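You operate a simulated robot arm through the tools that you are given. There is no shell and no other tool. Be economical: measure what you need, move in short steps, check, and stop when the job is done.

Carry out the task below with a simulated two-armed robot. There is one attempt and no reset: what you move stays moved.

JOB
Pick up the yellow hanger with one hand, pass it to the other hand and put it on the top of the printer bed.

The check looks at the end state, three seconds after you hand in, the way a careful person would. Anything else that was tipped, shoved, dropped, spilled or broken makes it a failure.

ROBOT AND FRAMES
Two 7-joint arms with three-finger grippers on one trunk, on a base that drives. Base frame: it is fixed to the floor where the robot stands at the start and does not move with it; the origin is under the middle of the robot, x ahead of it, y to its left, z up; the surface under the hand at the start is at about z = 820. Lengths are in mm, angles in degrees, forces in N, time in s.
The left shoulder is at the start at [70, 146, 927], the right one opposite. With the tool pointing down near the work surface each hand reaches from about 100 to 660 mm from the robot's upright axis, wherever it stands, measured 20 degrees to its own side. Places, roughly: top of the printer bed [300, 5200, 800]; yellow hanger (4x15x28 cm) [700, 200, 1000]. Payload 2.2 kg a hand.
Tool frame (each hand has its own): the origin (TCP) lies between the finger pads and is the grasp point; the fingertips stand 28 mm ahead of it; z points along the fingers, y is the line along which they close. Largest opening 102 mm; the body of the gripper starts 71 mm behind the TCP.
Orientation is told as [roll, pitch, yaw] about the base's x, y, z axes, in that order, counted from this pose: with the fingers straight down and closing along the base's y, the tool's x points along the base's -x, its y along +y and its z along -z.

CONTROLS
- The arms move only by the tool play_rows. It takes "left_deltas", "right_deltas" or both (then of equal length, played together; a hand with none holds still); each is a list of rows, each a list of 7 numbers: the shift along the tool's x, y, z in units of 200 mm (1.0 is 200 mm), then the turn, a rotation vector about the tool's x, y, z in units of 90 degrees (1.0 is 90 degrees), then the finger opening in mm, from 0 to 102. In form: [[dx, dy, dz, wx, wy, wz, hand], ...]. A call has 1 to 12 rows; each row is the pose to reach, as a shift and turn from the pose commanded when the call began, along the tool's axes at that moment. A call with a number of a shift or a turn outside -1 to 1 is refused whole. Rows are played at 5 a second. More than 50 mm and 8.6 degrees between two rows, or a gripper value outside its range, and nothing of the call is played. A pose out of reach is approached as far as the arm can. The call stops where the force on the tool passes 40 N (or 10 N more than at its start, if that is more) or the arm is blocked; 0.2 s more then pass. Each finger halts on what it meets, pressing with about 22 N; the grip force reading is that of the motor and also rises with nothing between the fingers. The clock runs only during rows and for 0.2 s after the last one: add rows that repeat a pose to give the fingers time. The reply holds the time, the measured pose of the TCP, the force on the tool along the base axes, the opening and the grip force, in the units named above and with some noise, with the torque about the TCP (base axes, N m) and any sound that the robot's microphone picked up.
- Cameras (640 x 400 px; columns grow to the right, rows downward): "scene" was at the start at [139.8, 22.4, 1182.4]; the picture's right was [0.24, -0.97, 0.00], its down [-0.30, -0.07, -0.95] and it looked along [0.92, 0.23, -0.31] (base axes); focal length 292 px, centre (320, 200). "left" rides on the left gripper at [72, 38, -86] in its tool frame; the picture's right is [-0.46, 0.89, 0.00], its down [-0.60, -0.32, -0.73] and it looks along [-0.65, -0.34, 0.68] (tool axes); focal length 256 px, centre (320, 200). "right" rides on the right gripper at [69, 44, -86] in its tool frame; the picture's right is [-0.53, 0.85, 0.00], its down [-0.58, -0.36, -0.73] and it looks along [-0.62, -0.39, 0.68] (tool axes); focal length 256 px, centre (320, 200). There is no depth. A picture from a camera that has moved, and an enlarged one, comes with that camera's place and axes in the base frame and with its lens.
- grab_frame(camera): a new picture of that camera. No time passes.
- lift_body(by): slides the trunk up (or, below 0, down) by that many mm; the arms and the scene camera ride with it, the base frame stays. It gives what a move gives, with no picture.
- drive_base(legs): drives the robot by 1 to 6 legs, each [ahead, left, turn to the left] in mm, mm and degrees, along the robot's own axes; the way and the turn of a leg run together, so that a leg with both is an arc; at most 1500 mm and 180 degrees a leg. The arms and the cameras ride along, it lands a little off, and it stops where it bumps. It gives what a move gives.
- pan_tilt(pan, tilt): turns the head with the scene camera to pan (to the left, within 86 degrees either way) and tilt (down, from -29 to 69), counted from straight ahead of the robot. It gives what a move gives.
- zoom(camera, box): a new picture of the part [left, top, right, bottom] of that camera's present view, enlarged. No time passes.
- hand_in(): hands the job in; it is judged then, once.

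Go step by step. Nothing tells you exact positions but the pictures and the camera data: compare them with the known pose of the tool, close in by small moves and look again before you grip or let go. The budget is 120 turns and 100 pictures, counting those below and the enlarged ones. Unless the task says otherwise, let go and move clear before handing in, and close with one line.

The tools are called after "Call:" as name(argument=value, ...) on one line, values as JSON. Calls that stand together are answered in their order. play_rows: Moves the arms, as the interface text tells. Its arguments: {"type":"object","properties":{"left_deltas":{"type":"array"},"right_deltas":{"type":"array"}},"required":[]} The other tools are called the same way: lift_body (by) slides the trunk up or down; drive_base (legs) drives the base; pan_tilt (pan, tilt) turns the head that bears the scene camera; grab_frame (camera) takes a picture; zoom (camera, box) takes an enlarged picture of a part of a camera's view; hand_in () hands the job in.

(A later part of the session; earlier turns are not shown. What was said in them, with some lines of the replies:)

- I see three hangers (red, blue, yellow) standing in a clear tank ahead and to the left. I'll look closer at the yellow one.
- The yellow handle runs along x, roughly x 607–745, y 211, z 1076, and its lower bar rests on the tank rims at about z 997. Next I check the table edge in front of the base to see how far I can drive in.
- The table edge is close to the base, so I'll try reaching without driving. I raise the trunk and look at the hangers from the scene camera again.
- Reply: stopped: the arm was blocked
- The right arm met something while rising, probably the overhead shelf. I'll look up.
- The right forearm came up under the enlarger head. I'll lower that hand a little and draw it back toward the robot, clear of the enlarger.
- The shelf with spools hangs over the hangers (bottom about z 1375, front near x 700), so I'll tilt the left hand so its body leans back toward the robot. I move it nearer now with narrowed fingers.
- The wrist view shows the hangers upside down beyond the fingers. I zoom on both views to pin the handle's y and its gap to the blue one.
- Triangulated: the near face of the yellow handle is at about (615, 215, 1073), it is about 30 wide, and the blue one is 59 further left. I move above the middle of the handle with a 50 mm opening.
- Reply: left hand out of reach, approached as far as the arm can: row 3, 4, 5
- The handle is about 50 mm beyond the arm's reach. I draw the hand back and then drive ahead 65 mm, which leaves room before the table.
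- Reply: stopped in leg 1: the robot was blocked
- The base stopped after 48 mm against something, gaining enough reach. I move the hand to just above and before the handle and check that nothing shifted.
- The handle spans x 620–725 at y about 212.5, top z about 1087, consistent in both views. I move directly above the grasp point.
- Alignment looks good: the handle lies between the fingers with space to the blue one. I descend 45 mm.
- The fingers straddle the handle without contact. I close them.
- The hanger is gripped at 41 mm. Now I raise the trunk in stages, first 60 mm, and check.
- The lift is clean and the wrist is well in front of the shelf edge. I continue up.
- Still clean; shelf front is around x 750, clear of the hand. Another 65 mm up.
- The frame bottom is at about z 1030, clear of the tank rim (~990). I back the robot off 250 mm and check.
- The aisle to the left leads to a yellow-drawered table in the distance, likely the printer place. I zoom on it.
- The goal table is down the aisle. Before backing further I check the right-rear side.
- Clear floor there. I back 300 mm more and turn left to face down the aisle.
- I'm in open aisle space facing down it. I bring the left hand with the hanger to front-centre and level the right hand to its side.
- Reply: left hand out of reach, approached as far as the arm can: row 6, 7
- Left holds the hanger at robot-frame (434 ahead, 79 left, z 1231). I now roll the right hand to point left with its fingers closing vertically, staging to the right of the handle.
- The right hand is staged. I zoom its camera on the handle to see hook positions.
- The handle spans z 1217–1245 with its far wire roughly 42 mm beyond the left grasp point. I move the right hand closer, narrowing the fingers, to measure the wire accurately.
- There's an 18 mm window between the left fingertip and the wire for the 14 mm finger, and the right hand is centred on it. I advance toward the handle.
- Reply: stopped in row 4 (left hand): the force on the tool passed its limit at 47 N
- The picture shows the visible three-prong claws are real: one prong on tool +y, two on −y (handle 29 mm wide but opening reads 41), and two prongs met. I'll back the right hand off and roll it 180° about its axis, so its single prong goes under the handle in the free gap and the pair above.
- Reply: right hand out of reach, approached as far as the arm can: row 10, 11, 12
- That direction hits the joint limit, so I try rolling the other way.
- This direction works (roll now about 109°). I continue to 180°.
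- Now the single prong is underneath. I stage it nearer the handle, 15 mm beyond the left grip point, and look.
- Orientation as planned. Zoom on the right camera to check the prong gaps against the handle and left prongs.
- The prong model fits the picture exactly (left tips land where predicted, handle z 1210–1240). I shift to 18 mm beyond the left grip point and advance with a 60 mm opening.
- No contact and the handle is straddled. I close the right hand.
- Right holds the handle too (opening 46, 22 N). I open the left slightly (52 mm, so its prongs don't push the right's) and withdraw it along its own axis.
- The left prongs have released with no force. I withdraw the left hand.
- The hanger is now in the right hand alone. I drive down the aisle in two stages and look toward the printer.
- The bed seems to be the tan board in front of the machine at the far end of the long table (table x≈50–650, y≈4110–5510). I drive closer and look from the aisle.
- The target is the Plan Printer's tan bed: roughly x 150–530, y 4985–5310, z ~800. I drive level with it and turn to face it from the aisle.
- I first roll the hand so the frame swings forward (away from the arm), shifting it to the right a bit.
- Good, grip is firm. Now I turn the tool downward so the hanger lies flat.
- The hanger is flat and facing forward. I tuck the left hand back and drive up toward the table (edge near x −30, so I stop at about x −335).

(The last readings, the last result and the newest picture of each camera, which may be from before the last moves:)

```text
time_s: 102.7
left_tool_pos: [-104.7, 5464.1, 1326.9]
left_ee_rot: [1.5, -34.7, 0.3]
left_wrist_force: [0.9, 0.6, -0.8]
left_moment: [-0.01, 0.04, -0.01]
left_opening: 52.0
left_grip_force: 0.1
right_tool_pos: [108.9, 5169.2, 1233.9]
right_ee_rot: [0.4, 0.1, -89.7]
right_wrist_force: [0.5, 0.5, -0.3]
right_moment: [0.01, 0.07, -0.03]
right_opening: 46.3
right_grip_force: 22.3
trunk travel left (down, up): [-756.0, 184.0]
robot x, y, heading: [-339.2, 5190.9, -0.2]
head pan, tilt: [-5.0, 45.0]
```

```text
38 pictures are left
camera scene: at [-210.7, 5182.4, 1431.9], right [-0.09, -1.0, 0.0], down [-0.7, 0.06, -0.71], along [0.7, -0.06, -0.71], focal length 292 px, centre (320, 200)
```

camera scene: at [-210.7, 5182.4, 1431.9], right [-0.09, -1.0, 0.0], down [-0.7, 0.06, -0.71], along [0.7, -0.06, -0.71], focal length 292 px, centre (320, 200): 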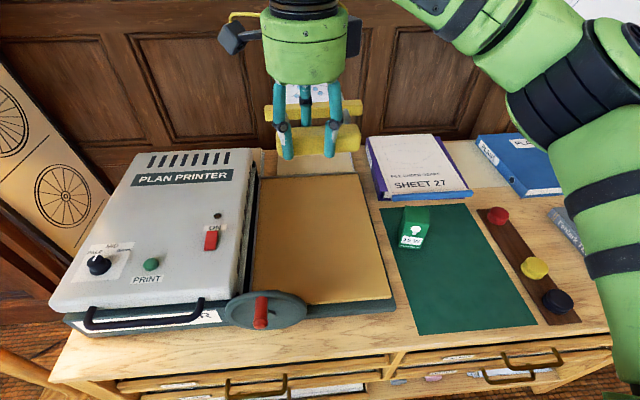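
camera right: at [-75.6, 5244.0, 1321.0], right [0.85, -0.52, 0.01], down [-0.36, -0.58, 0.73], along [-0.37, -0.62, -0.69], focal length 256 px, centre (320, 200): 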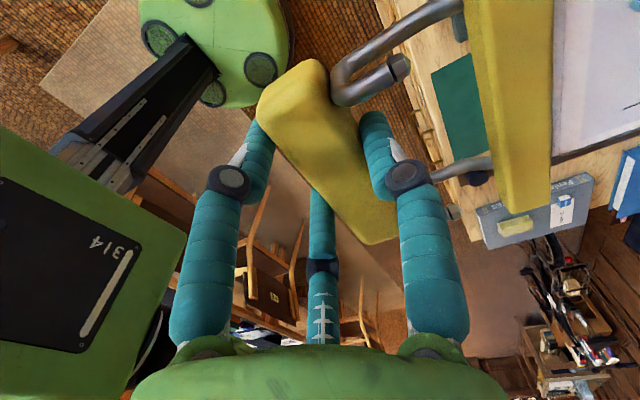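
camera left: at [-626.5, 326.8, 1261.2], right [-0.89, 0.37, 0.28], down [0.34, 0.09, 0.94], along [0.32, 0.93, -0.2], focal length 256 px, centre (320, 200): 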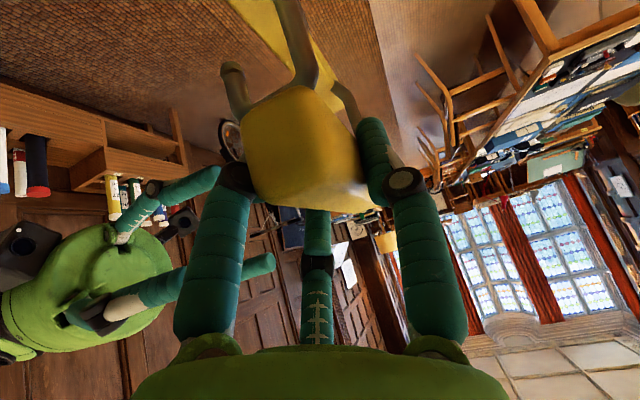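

Now the bed is fully visible: x 90–530, y 4995–5315. I position the hand over x 190, y 5145 so the hanger centres on the bed, then lower the trunk.

Call:
play_rows(right_deltas=[[-0.04, 0.13, 0, 0, 0, 0, 10], [-0.08, 0.27, 0, 0, 0, 0, 10], [-0.12, 0.405, 0, 0, 0, 0, 10], [-0.12, 0.405, 0, 0, 0, 0, 10]])

Call:
lift_body(by=-240)

Call:
grab_frame(camera="scene")

Call:
grab_frame(camera="right")

```text
time_s: 103.7
left_tool_pos: [-105.4, 5463.5, 1327.7]
left_ee_rot: [1.5, -34.7, 0.3]
left_wrist_force: [-0.3, -1.1, 0.1]
left_moment: [0.0, 0.03, 0.03]
left_opening: 52.0
left_grip_force: 0.1
right_tool_pos: [189.7, 5147.6, 1235.6]
right_ee_rot: [0.5, 0.0, -89.6]
right_wrist_force: [0.1, -0.1, -1.1]
right_moment: [0.06, 0.05, -0.02]
right_opening: 46.3
right_grip_force: 21.9
trunk travel left (down, up): [-756.0, 184.0]
robot x, y, heading: [-345.0, 5189.7, -0.2]
head pan, tilt: [-5.0, 45.0]
```

```text
time_s: 106.2
left_tool_pos: [-104.9, 5464.1, 1087.7]
left_ee_rot: [1.5, -34.6, 0.3]
left_wrist_force: [0.6, -0.2, -0.3]
left_moment: [0.01, -0.01, -0.02]
left_opening: 52.1
left_grip_force: 0.1
right_tool_pos: [189.4, 5147.5, 995.3]
right_ee_rot: [0.6, 0.1, -89.7]
right_wrist_force: [-0.8, 0.3, -0.7]
right_moment: [0.0, 0.04, -0.02]
right_opening: 46.1
right_grip_force: 22.1
trunk travel left (down, up): [-516.0, 424.0]
robot x, y, heading: [-341.1, 5186.5, -0.1]
head pan, tilt: [-5.0, 45.0]
```

```text
37 pictures are left
camera scene: at [-211.9, 5182.4, 1192.0], right [-0.09, -1.0, 0.0], down [-0.7, 0.06, -0.71], along [0.7, -0.06, -0.71], focal length 292 px, centre (320, 200)
```

scene: 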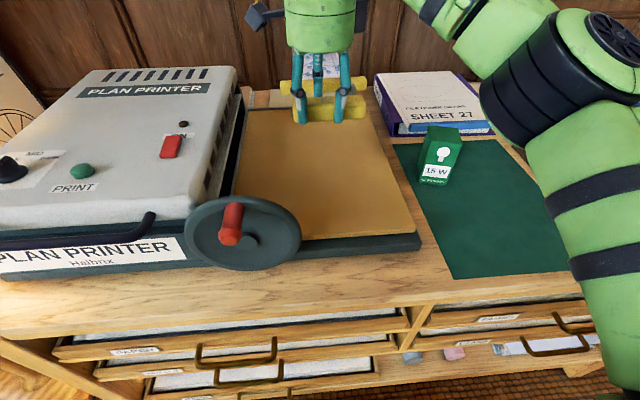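

```text
36 pictures are left
camera right: at [232.6, 5216.9, 1082.5], right [0.85, -0.53, 0.01], down [-0.37, -0.58, 0.73], along [-0.38, -0.62, -0.69], focal length 256 px, centre (320, 200)
```

right: 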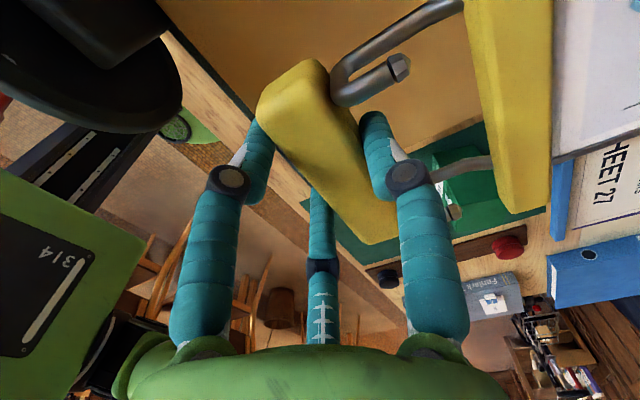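

Bed height triangulates to about z 806; contact should come near tool z 837. I lower to about z 865.

Call:
lift_body(by=-128)

Call:
grab_frame(camera="scene")

Call:
grab_frame(camera="right")

```text
time_s: 107.8
left_tool_pos: [-105.3, 5464.0, 961.5]
left_ee_rot: [1.5, -34.6, 0.3]
left_wrist_force: [0.1, -0.2, 0.0]
left_moment: [-0.02, -0.03, 0.0]
left_opening: 51.9
left_grip_force: 0.1
right_tool_pos: [188.5, 5146.8, 867.2]
right_ee_rot: [0.5, 0.1, -89.8]
right_wrist_force: [0.4, 0.5, -0.7]
right_moment: [0.01, 0.05, -0.02]
right_opening: 46.2
right_grip_force: 21.5
trunk travel left (down, up): [-388.0, 552.0]
robot x, y, heading: [-343.3, 5191.2, -0.1]
head pan, tilt: [-5.0, 45.0]
```

```text
35 pictures are left
camera scene: at [-212.0, 5182.3, 1064.0], right [-0.09, -1.0, 0.0], down [-0.7, 0.06, -0.71], along [0.7, -0.06, -0.71], focal length 292 px, centre (320, 200)
```

scene: 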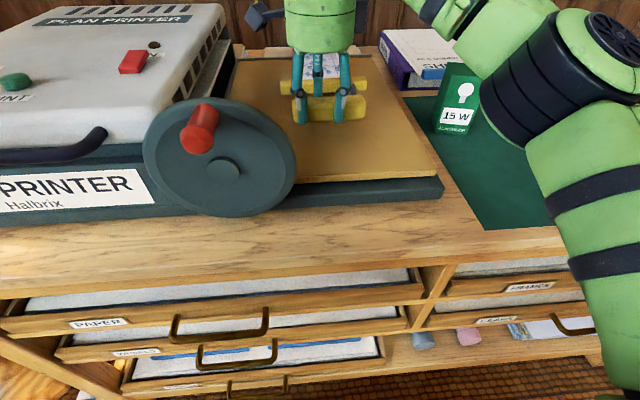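

```text
34 pictures are left
camera right: at [232.5, 5216.9, 954.6], right [0.85, -0.53, 0.01], down [-0.37, -0.58, 0.73], along [-0.38, -0.62, -0.69], focal length 256 px, centre (320, 200)
```

right: 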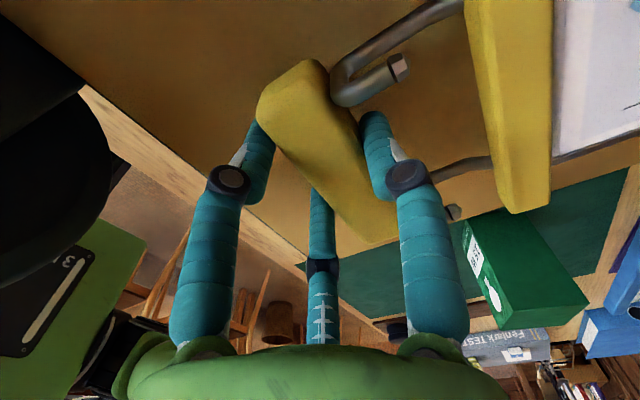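

All clear around. I lower in small steps watching the force.

Call:
play_rows(right_deltas=[[0, 0, 0.03, 0, 0, 0, 10], [0, 0, 0.06, 0, 0, 0, 10], [0, 0, 0.09, 0, 0, 0, 10], [0, 0, 0.12, 0, 0, 0, 10], [0, 0, 0.12, 0, 0, 0, 10]])

Call:
zoom(camera="scene", box=[240, 30, 420, 150])

```text
time_s: 109.0
left_tool_pos: [-105.5, 5464.4, 959.6]
left_ee_rot: [1.5, -34.6, 0.4]
left_wrist_force: [0.0, 0.0, -0.3]
left_moment: [0.0, 0.02, 0.02]
left_opening: 52.0
left_grip_force: 0.0
right_tool_pos: [188.5, 5149.1, 843.3]
right_ee_rot: [0.5, 0.1, -89.7]
right_wrist_force: [0.1, 0.3, -1.1]
right_moment: [0.0, 0.05, -0.03]
right_opening: 46.3
right_grip_force: 22.0
trunk travel left (down, up): [-388.0, 552.0]
robot x, y, heading: [-345.6, 5190.2, -0.1]
head pan, tilt: [-5.0, 45.0]
```

```text
3.33 times, centred on (330, 90) of scene
camera zoom: at [-211.9, 5182.4, 1064.0], right [-0.09, -1.0, 0.0], down [-0.7, 0.06, -0.71], along [0.7, -0.06, -0.71], focal length 974 px, centre (287, 567)
```

zoom: 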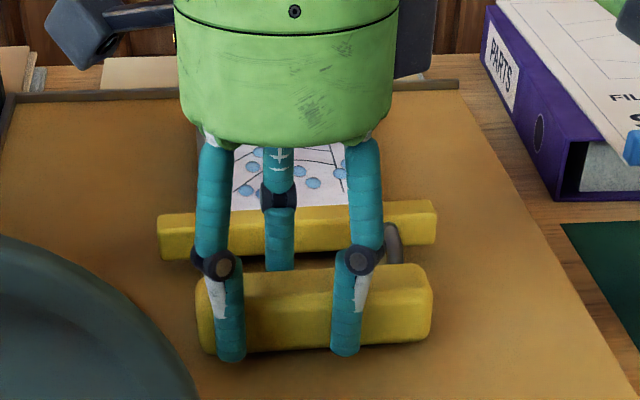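

Still no contact. I continue in 2–3 mm steps.

Call:
play_rows(right_deltas=[[0, 0, 0.012, 0, 0, 0, 10], [0, 0, 0.024, 0, 0, 0, 10], [0, 0, 0.036, 0, 0, 0, 10], [0, 0, 0.036, 0, 0, 0, 10]])

Call:
zoom(camera="scene", box=[240, 30, 420, 150])

```text
time_s: 110.0
left_tool_pos: [-105.6, 5465.2, 959.9]
left_ee_rot: [1.5, -34.6, 0.4]
left_wrist_force: [0.0, -1.5, 0.5]
left_moment: [-0.01, -0.01, -0.01]
left_opening: 51.8
left_grip_force: 0.0
right_tool_pos: [190.1, 5148.2, 838.2]
right_ee_rot: [0.9, 0.1, -89.8]
right_wrist_force: [7.6, 0.8, 23.2]
right_moment: [0.07, -0.73, -0.04]
right_opening: 46.7
right_grip_force: 22.0
trunk travel left (down, up): [-388.0, 552.0]
robot x, y, heading: [-340.5, 5190.6, -0.1]
head pan, tilt: [-5.0, 45.0]
```

```text
3.33 times, centred on (330, 90) of scene
camera zoom: at [-213.4, 5182.8, 1064.4], right [-0.09, -1.0, 0.0], down [-0.7, 0.06, -0.71], along [0.71, -0.06, -0.71], focal length 974 px, centre (287, 567)
```

zoom: 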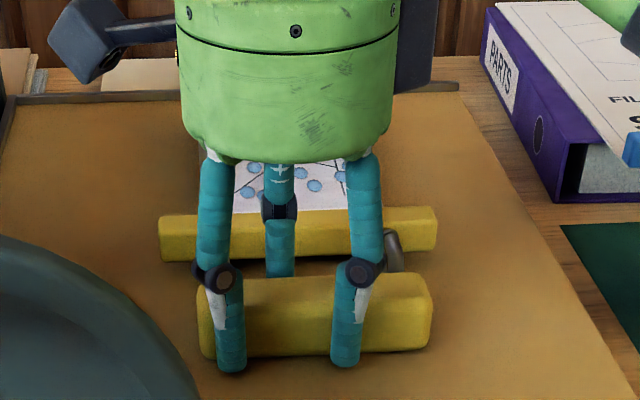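

Contact with the bed (23 N). I relieve it by 2 mm, then open to 60 mm.

Call:
play_rows(right_deltas=[[0, 0, -0.012, 0, 0, 0, 10], [0, 0, -0.012, 0, 0, 0, 40], [0, 0, -0.012, 0, 0, 0, 46], [0, 0, -0.012, 0, 0, 0, 52], [0, 0, -0.012, 0, 0, 0, 60], [0, 0, -0.012, 0, 0, 0, 60]])

Call:
zoom(camera="scene", box=[240, 30, 420, 150])

Call:
grab_frame(camera="right")

```text
time_s: 111.4
left_tool_pos: [-104.8, 5464.5, 958.8]
left_ee_rot: [1.6, -34.6, 0.3]
left_wrist_force: [-0.3, 0.2, 0.0]
left_moment: [-0.02, -0.03, -0.01]
left_opening: 52.1
left_grip_force: 0.0
right_tool_pos: [188.6, 5148.7, 838.1]
right_ee_rot: [0.5, 0.1, -89.7]
right_wrist_force: [0.5, 0.2, 0.4]
right_moment: [-0.01, -0.01, -0.01]
right_opening: 60.1
right_grip_force: 0.2
trunk travel left (down, up): [-388.0, 552.0]
robot x, y, heading: [-342.0, 5191.7, -0.1]
head pan, tilt: [-5.0, 45.0]
```

```text
3.33 times, centred on (330, 90) of scene
camera zoom: at [-211.9, 5182.4, 1063.9], right [-0.09, -1.0, 0.0], down [-0.7, 0.06, -0.71], along [0.7, -0.06, -0.71], focal length 974 px, centre (287, 567)
```

zoom: 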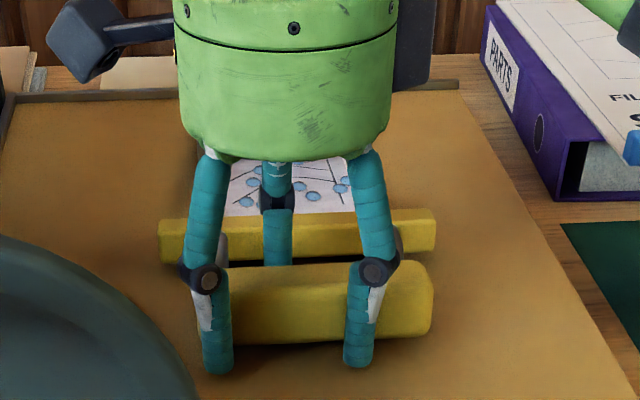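

```text
30 pictures are left
camera right: at [232.9, 5217.7, 925.4], right [0.85, -0.53, 0.01], down [-0.37, -0.58, 0.73], along [-0.38, -0.62, -0.69], focal length 256 px, centre (320, 200)
```

right: 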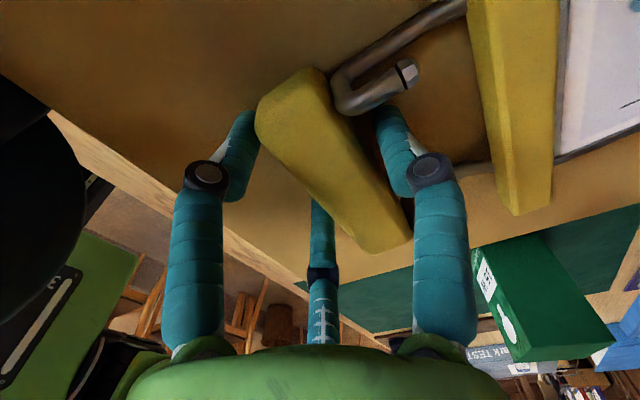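

Released and resting. I raise the hand straight up.

Call:
play_rows(right_deltas=[[0, 0, -0.05, 0, 0, 0, 60], [0, 0, -0.1, 0, 0, 0, 60], [0, 0, -0.2, 0, 0, 0, 60], [0, 0, -0.35, 0, 0, 0, 60], [0, 0, -0.55, 0, 0, 0, 60], [0, 0, -0.75, 0, 0, 0, 60], [0, 0, -0.75, 0, 0, 0, 60]])

Call:
grab_frame(camera="scene")

```text
time_s: 113.0
left_tool_pos: [-105.5, 5464.1, 959.9]
left_ee_rot: [1.4, -34.7, 0.3]
left_wrist_force: [-0.4, 0.6, 0.6]
left_moment: [0.01, -0.04, -0.01]
left_opening: 52.0
left_grip_force: 0.0
right_tool_pos: [185.7, 5146.3, 954.5]
right_ee_rot: [0.4, 0.0, -89.7]
right_wrist_force: [-0.6, 0.2, 0.2]
right_moment: [0.0, 0.0, -0.01]
right_opening: 60.1
right_grip_force: 0.1
right hand out of reach, approached as far as the arm can: row 6, 7
trunk travel left (down, up): [-388.0, 552.0]
robot x, y, heading: [-343.9, 5187.2, -0.1]
head pan, tilt: [-5.0, 45.0]
```

```text
29 pictures are left
camera scene: at [-212.9, 5183.3, 1064.1], right [-0.09, -1.0, 0.0], down [-0.7, 0.06, -0.71], along [0.71, -0.06, -0.71], focal length 292 px, centre (320, 200)
```

scene: 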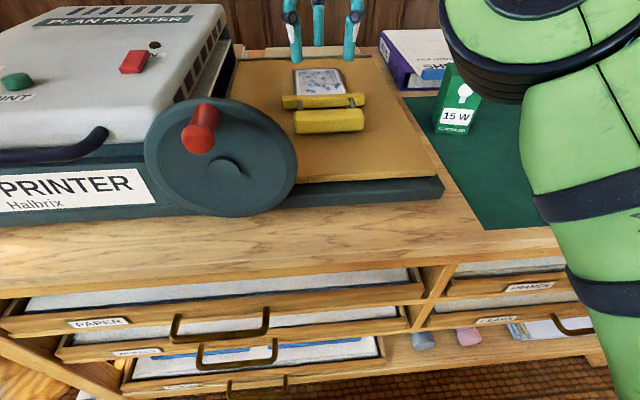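

The hanger lies on the bed. I raise the trunk, back away and take a last look.

Call:
lift_body(by=200)

Call:
drive_base(legs=[[-250, 0, 0]])

Call:
pan_tilt(pan=-5, tilt=35)

Call:
grab_frame(camera="scene")

```text
time_s: 115.2
left_tool_pos: [-105.3, 5463.8, 1160.1]
left_ee_rot: [1.5, -34.6, 0.4]
left_wrist_force: [-0.7, -0.4, 0.0]
left_moment: [0.0, 0.02, 0.01]
left_opening: 51.9
left_grip_force: 0.0
right_tool_pos: [187.8, 5146.3, 1154.7]
right_ee_rot: [0.4, 0.1, -89.7]
right_wrist_force: [-0.5, 0.5, -0.8]
right_moment: [0.0, 0.0, 0.0]
right_opening: 59.9
right_grip_force: 0.1
trunk travel left (down, up): [-588.0, 352.0]
robot x, y, heading: [-341.8, 5192.3, -0.1]
head pan, tilt: [-5.0, 45.0]
```

```text
time_s: 117.0
left_tool_pos: [-351.4, 5463.6, 1157.8]
left_ee_rot: [1.5, -34.6, 0.4]
left_wrist_force: [0.1, 0.9, -0.4]
left_moment: [0.02, 0.01, 0.0]
left_opening: 51.9
left_grip_force: 0.1
right_tool_pos: [-60.0, 5146.1, 1154.2]
right_ee_rot: [0.5, 0.1, -89.8]
right_wrist_force: [-0.3, 0.3, 0.0]
right_moment: [0.0, -0.01, 0.0]
right_opening: 60.3
right_grip_force: 0.0
trunk travel left (down, up): [-588.0, 352.0]
robot x, y, heading: [-591.3, 5190.9, 0.4]
head pan, tilt: [-5.0, 45.0]
```

```text
time_s: 117.7
left_tool_pos: [-353.9, 5463.7, 1160.1]
left_ee_rot: [1.6, -34.6, 0.4]
left_wrist_force: [0.8, 0.6, 0.6]
left_moment: [0.01, -0.01, 0.02]
left_opening: 52.0
left_grip_force: 0.0
right_tool_pos: [-62.6, 5145.9, 1154.5]
right_ee_rot: [0.4, 0.1, -89.8]
right_wrist_force: [-0.2, -0.8, 0.4]
right_moment: [-0.02, -0.01, -0.03]
right_opening: 60.2
right_grip_force: 0.1
trunk travel left (down, up): [-588.0, 352.0]
robot x, y, heading: [-589.0, 5192.7, -0.0]
head pan, tilt: [-5.0, 35.0]
```

```text
28 pictures are left
camera scene: at [-453.0, 5181.9, 1278.8], right [-0.09, -1.0, 0.0], down [-0.57, 0.05, -0.82], along [0.82, -0.07, -0.57], focal length 292 px, centre (320, 200)
```

scene: 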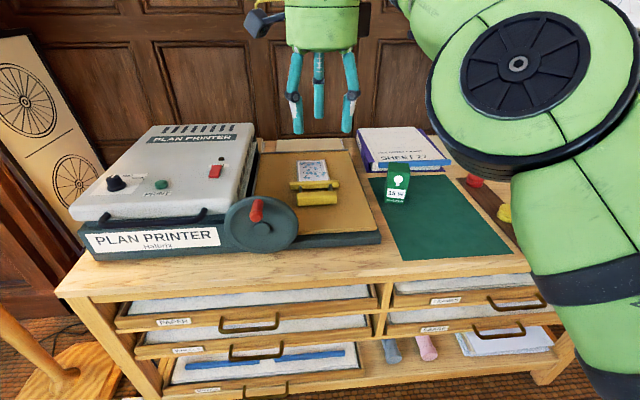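

The yellow hanger lies flat on the printer bed, both hands are clear, and nothing around the bed looks disturbed. I hand in.

Call:
hand_in()

```text
The job is handed in.
```

The yellow hanger was picked up with the left hand, passed to the right, and laid flat near the middle of the Plan Printer's bed. Along the way the right arm pressed against the underside of the enlarger head, and the base was stopped once by something under the first table. I saw nothing moved or tipped in the pictures afterwards.
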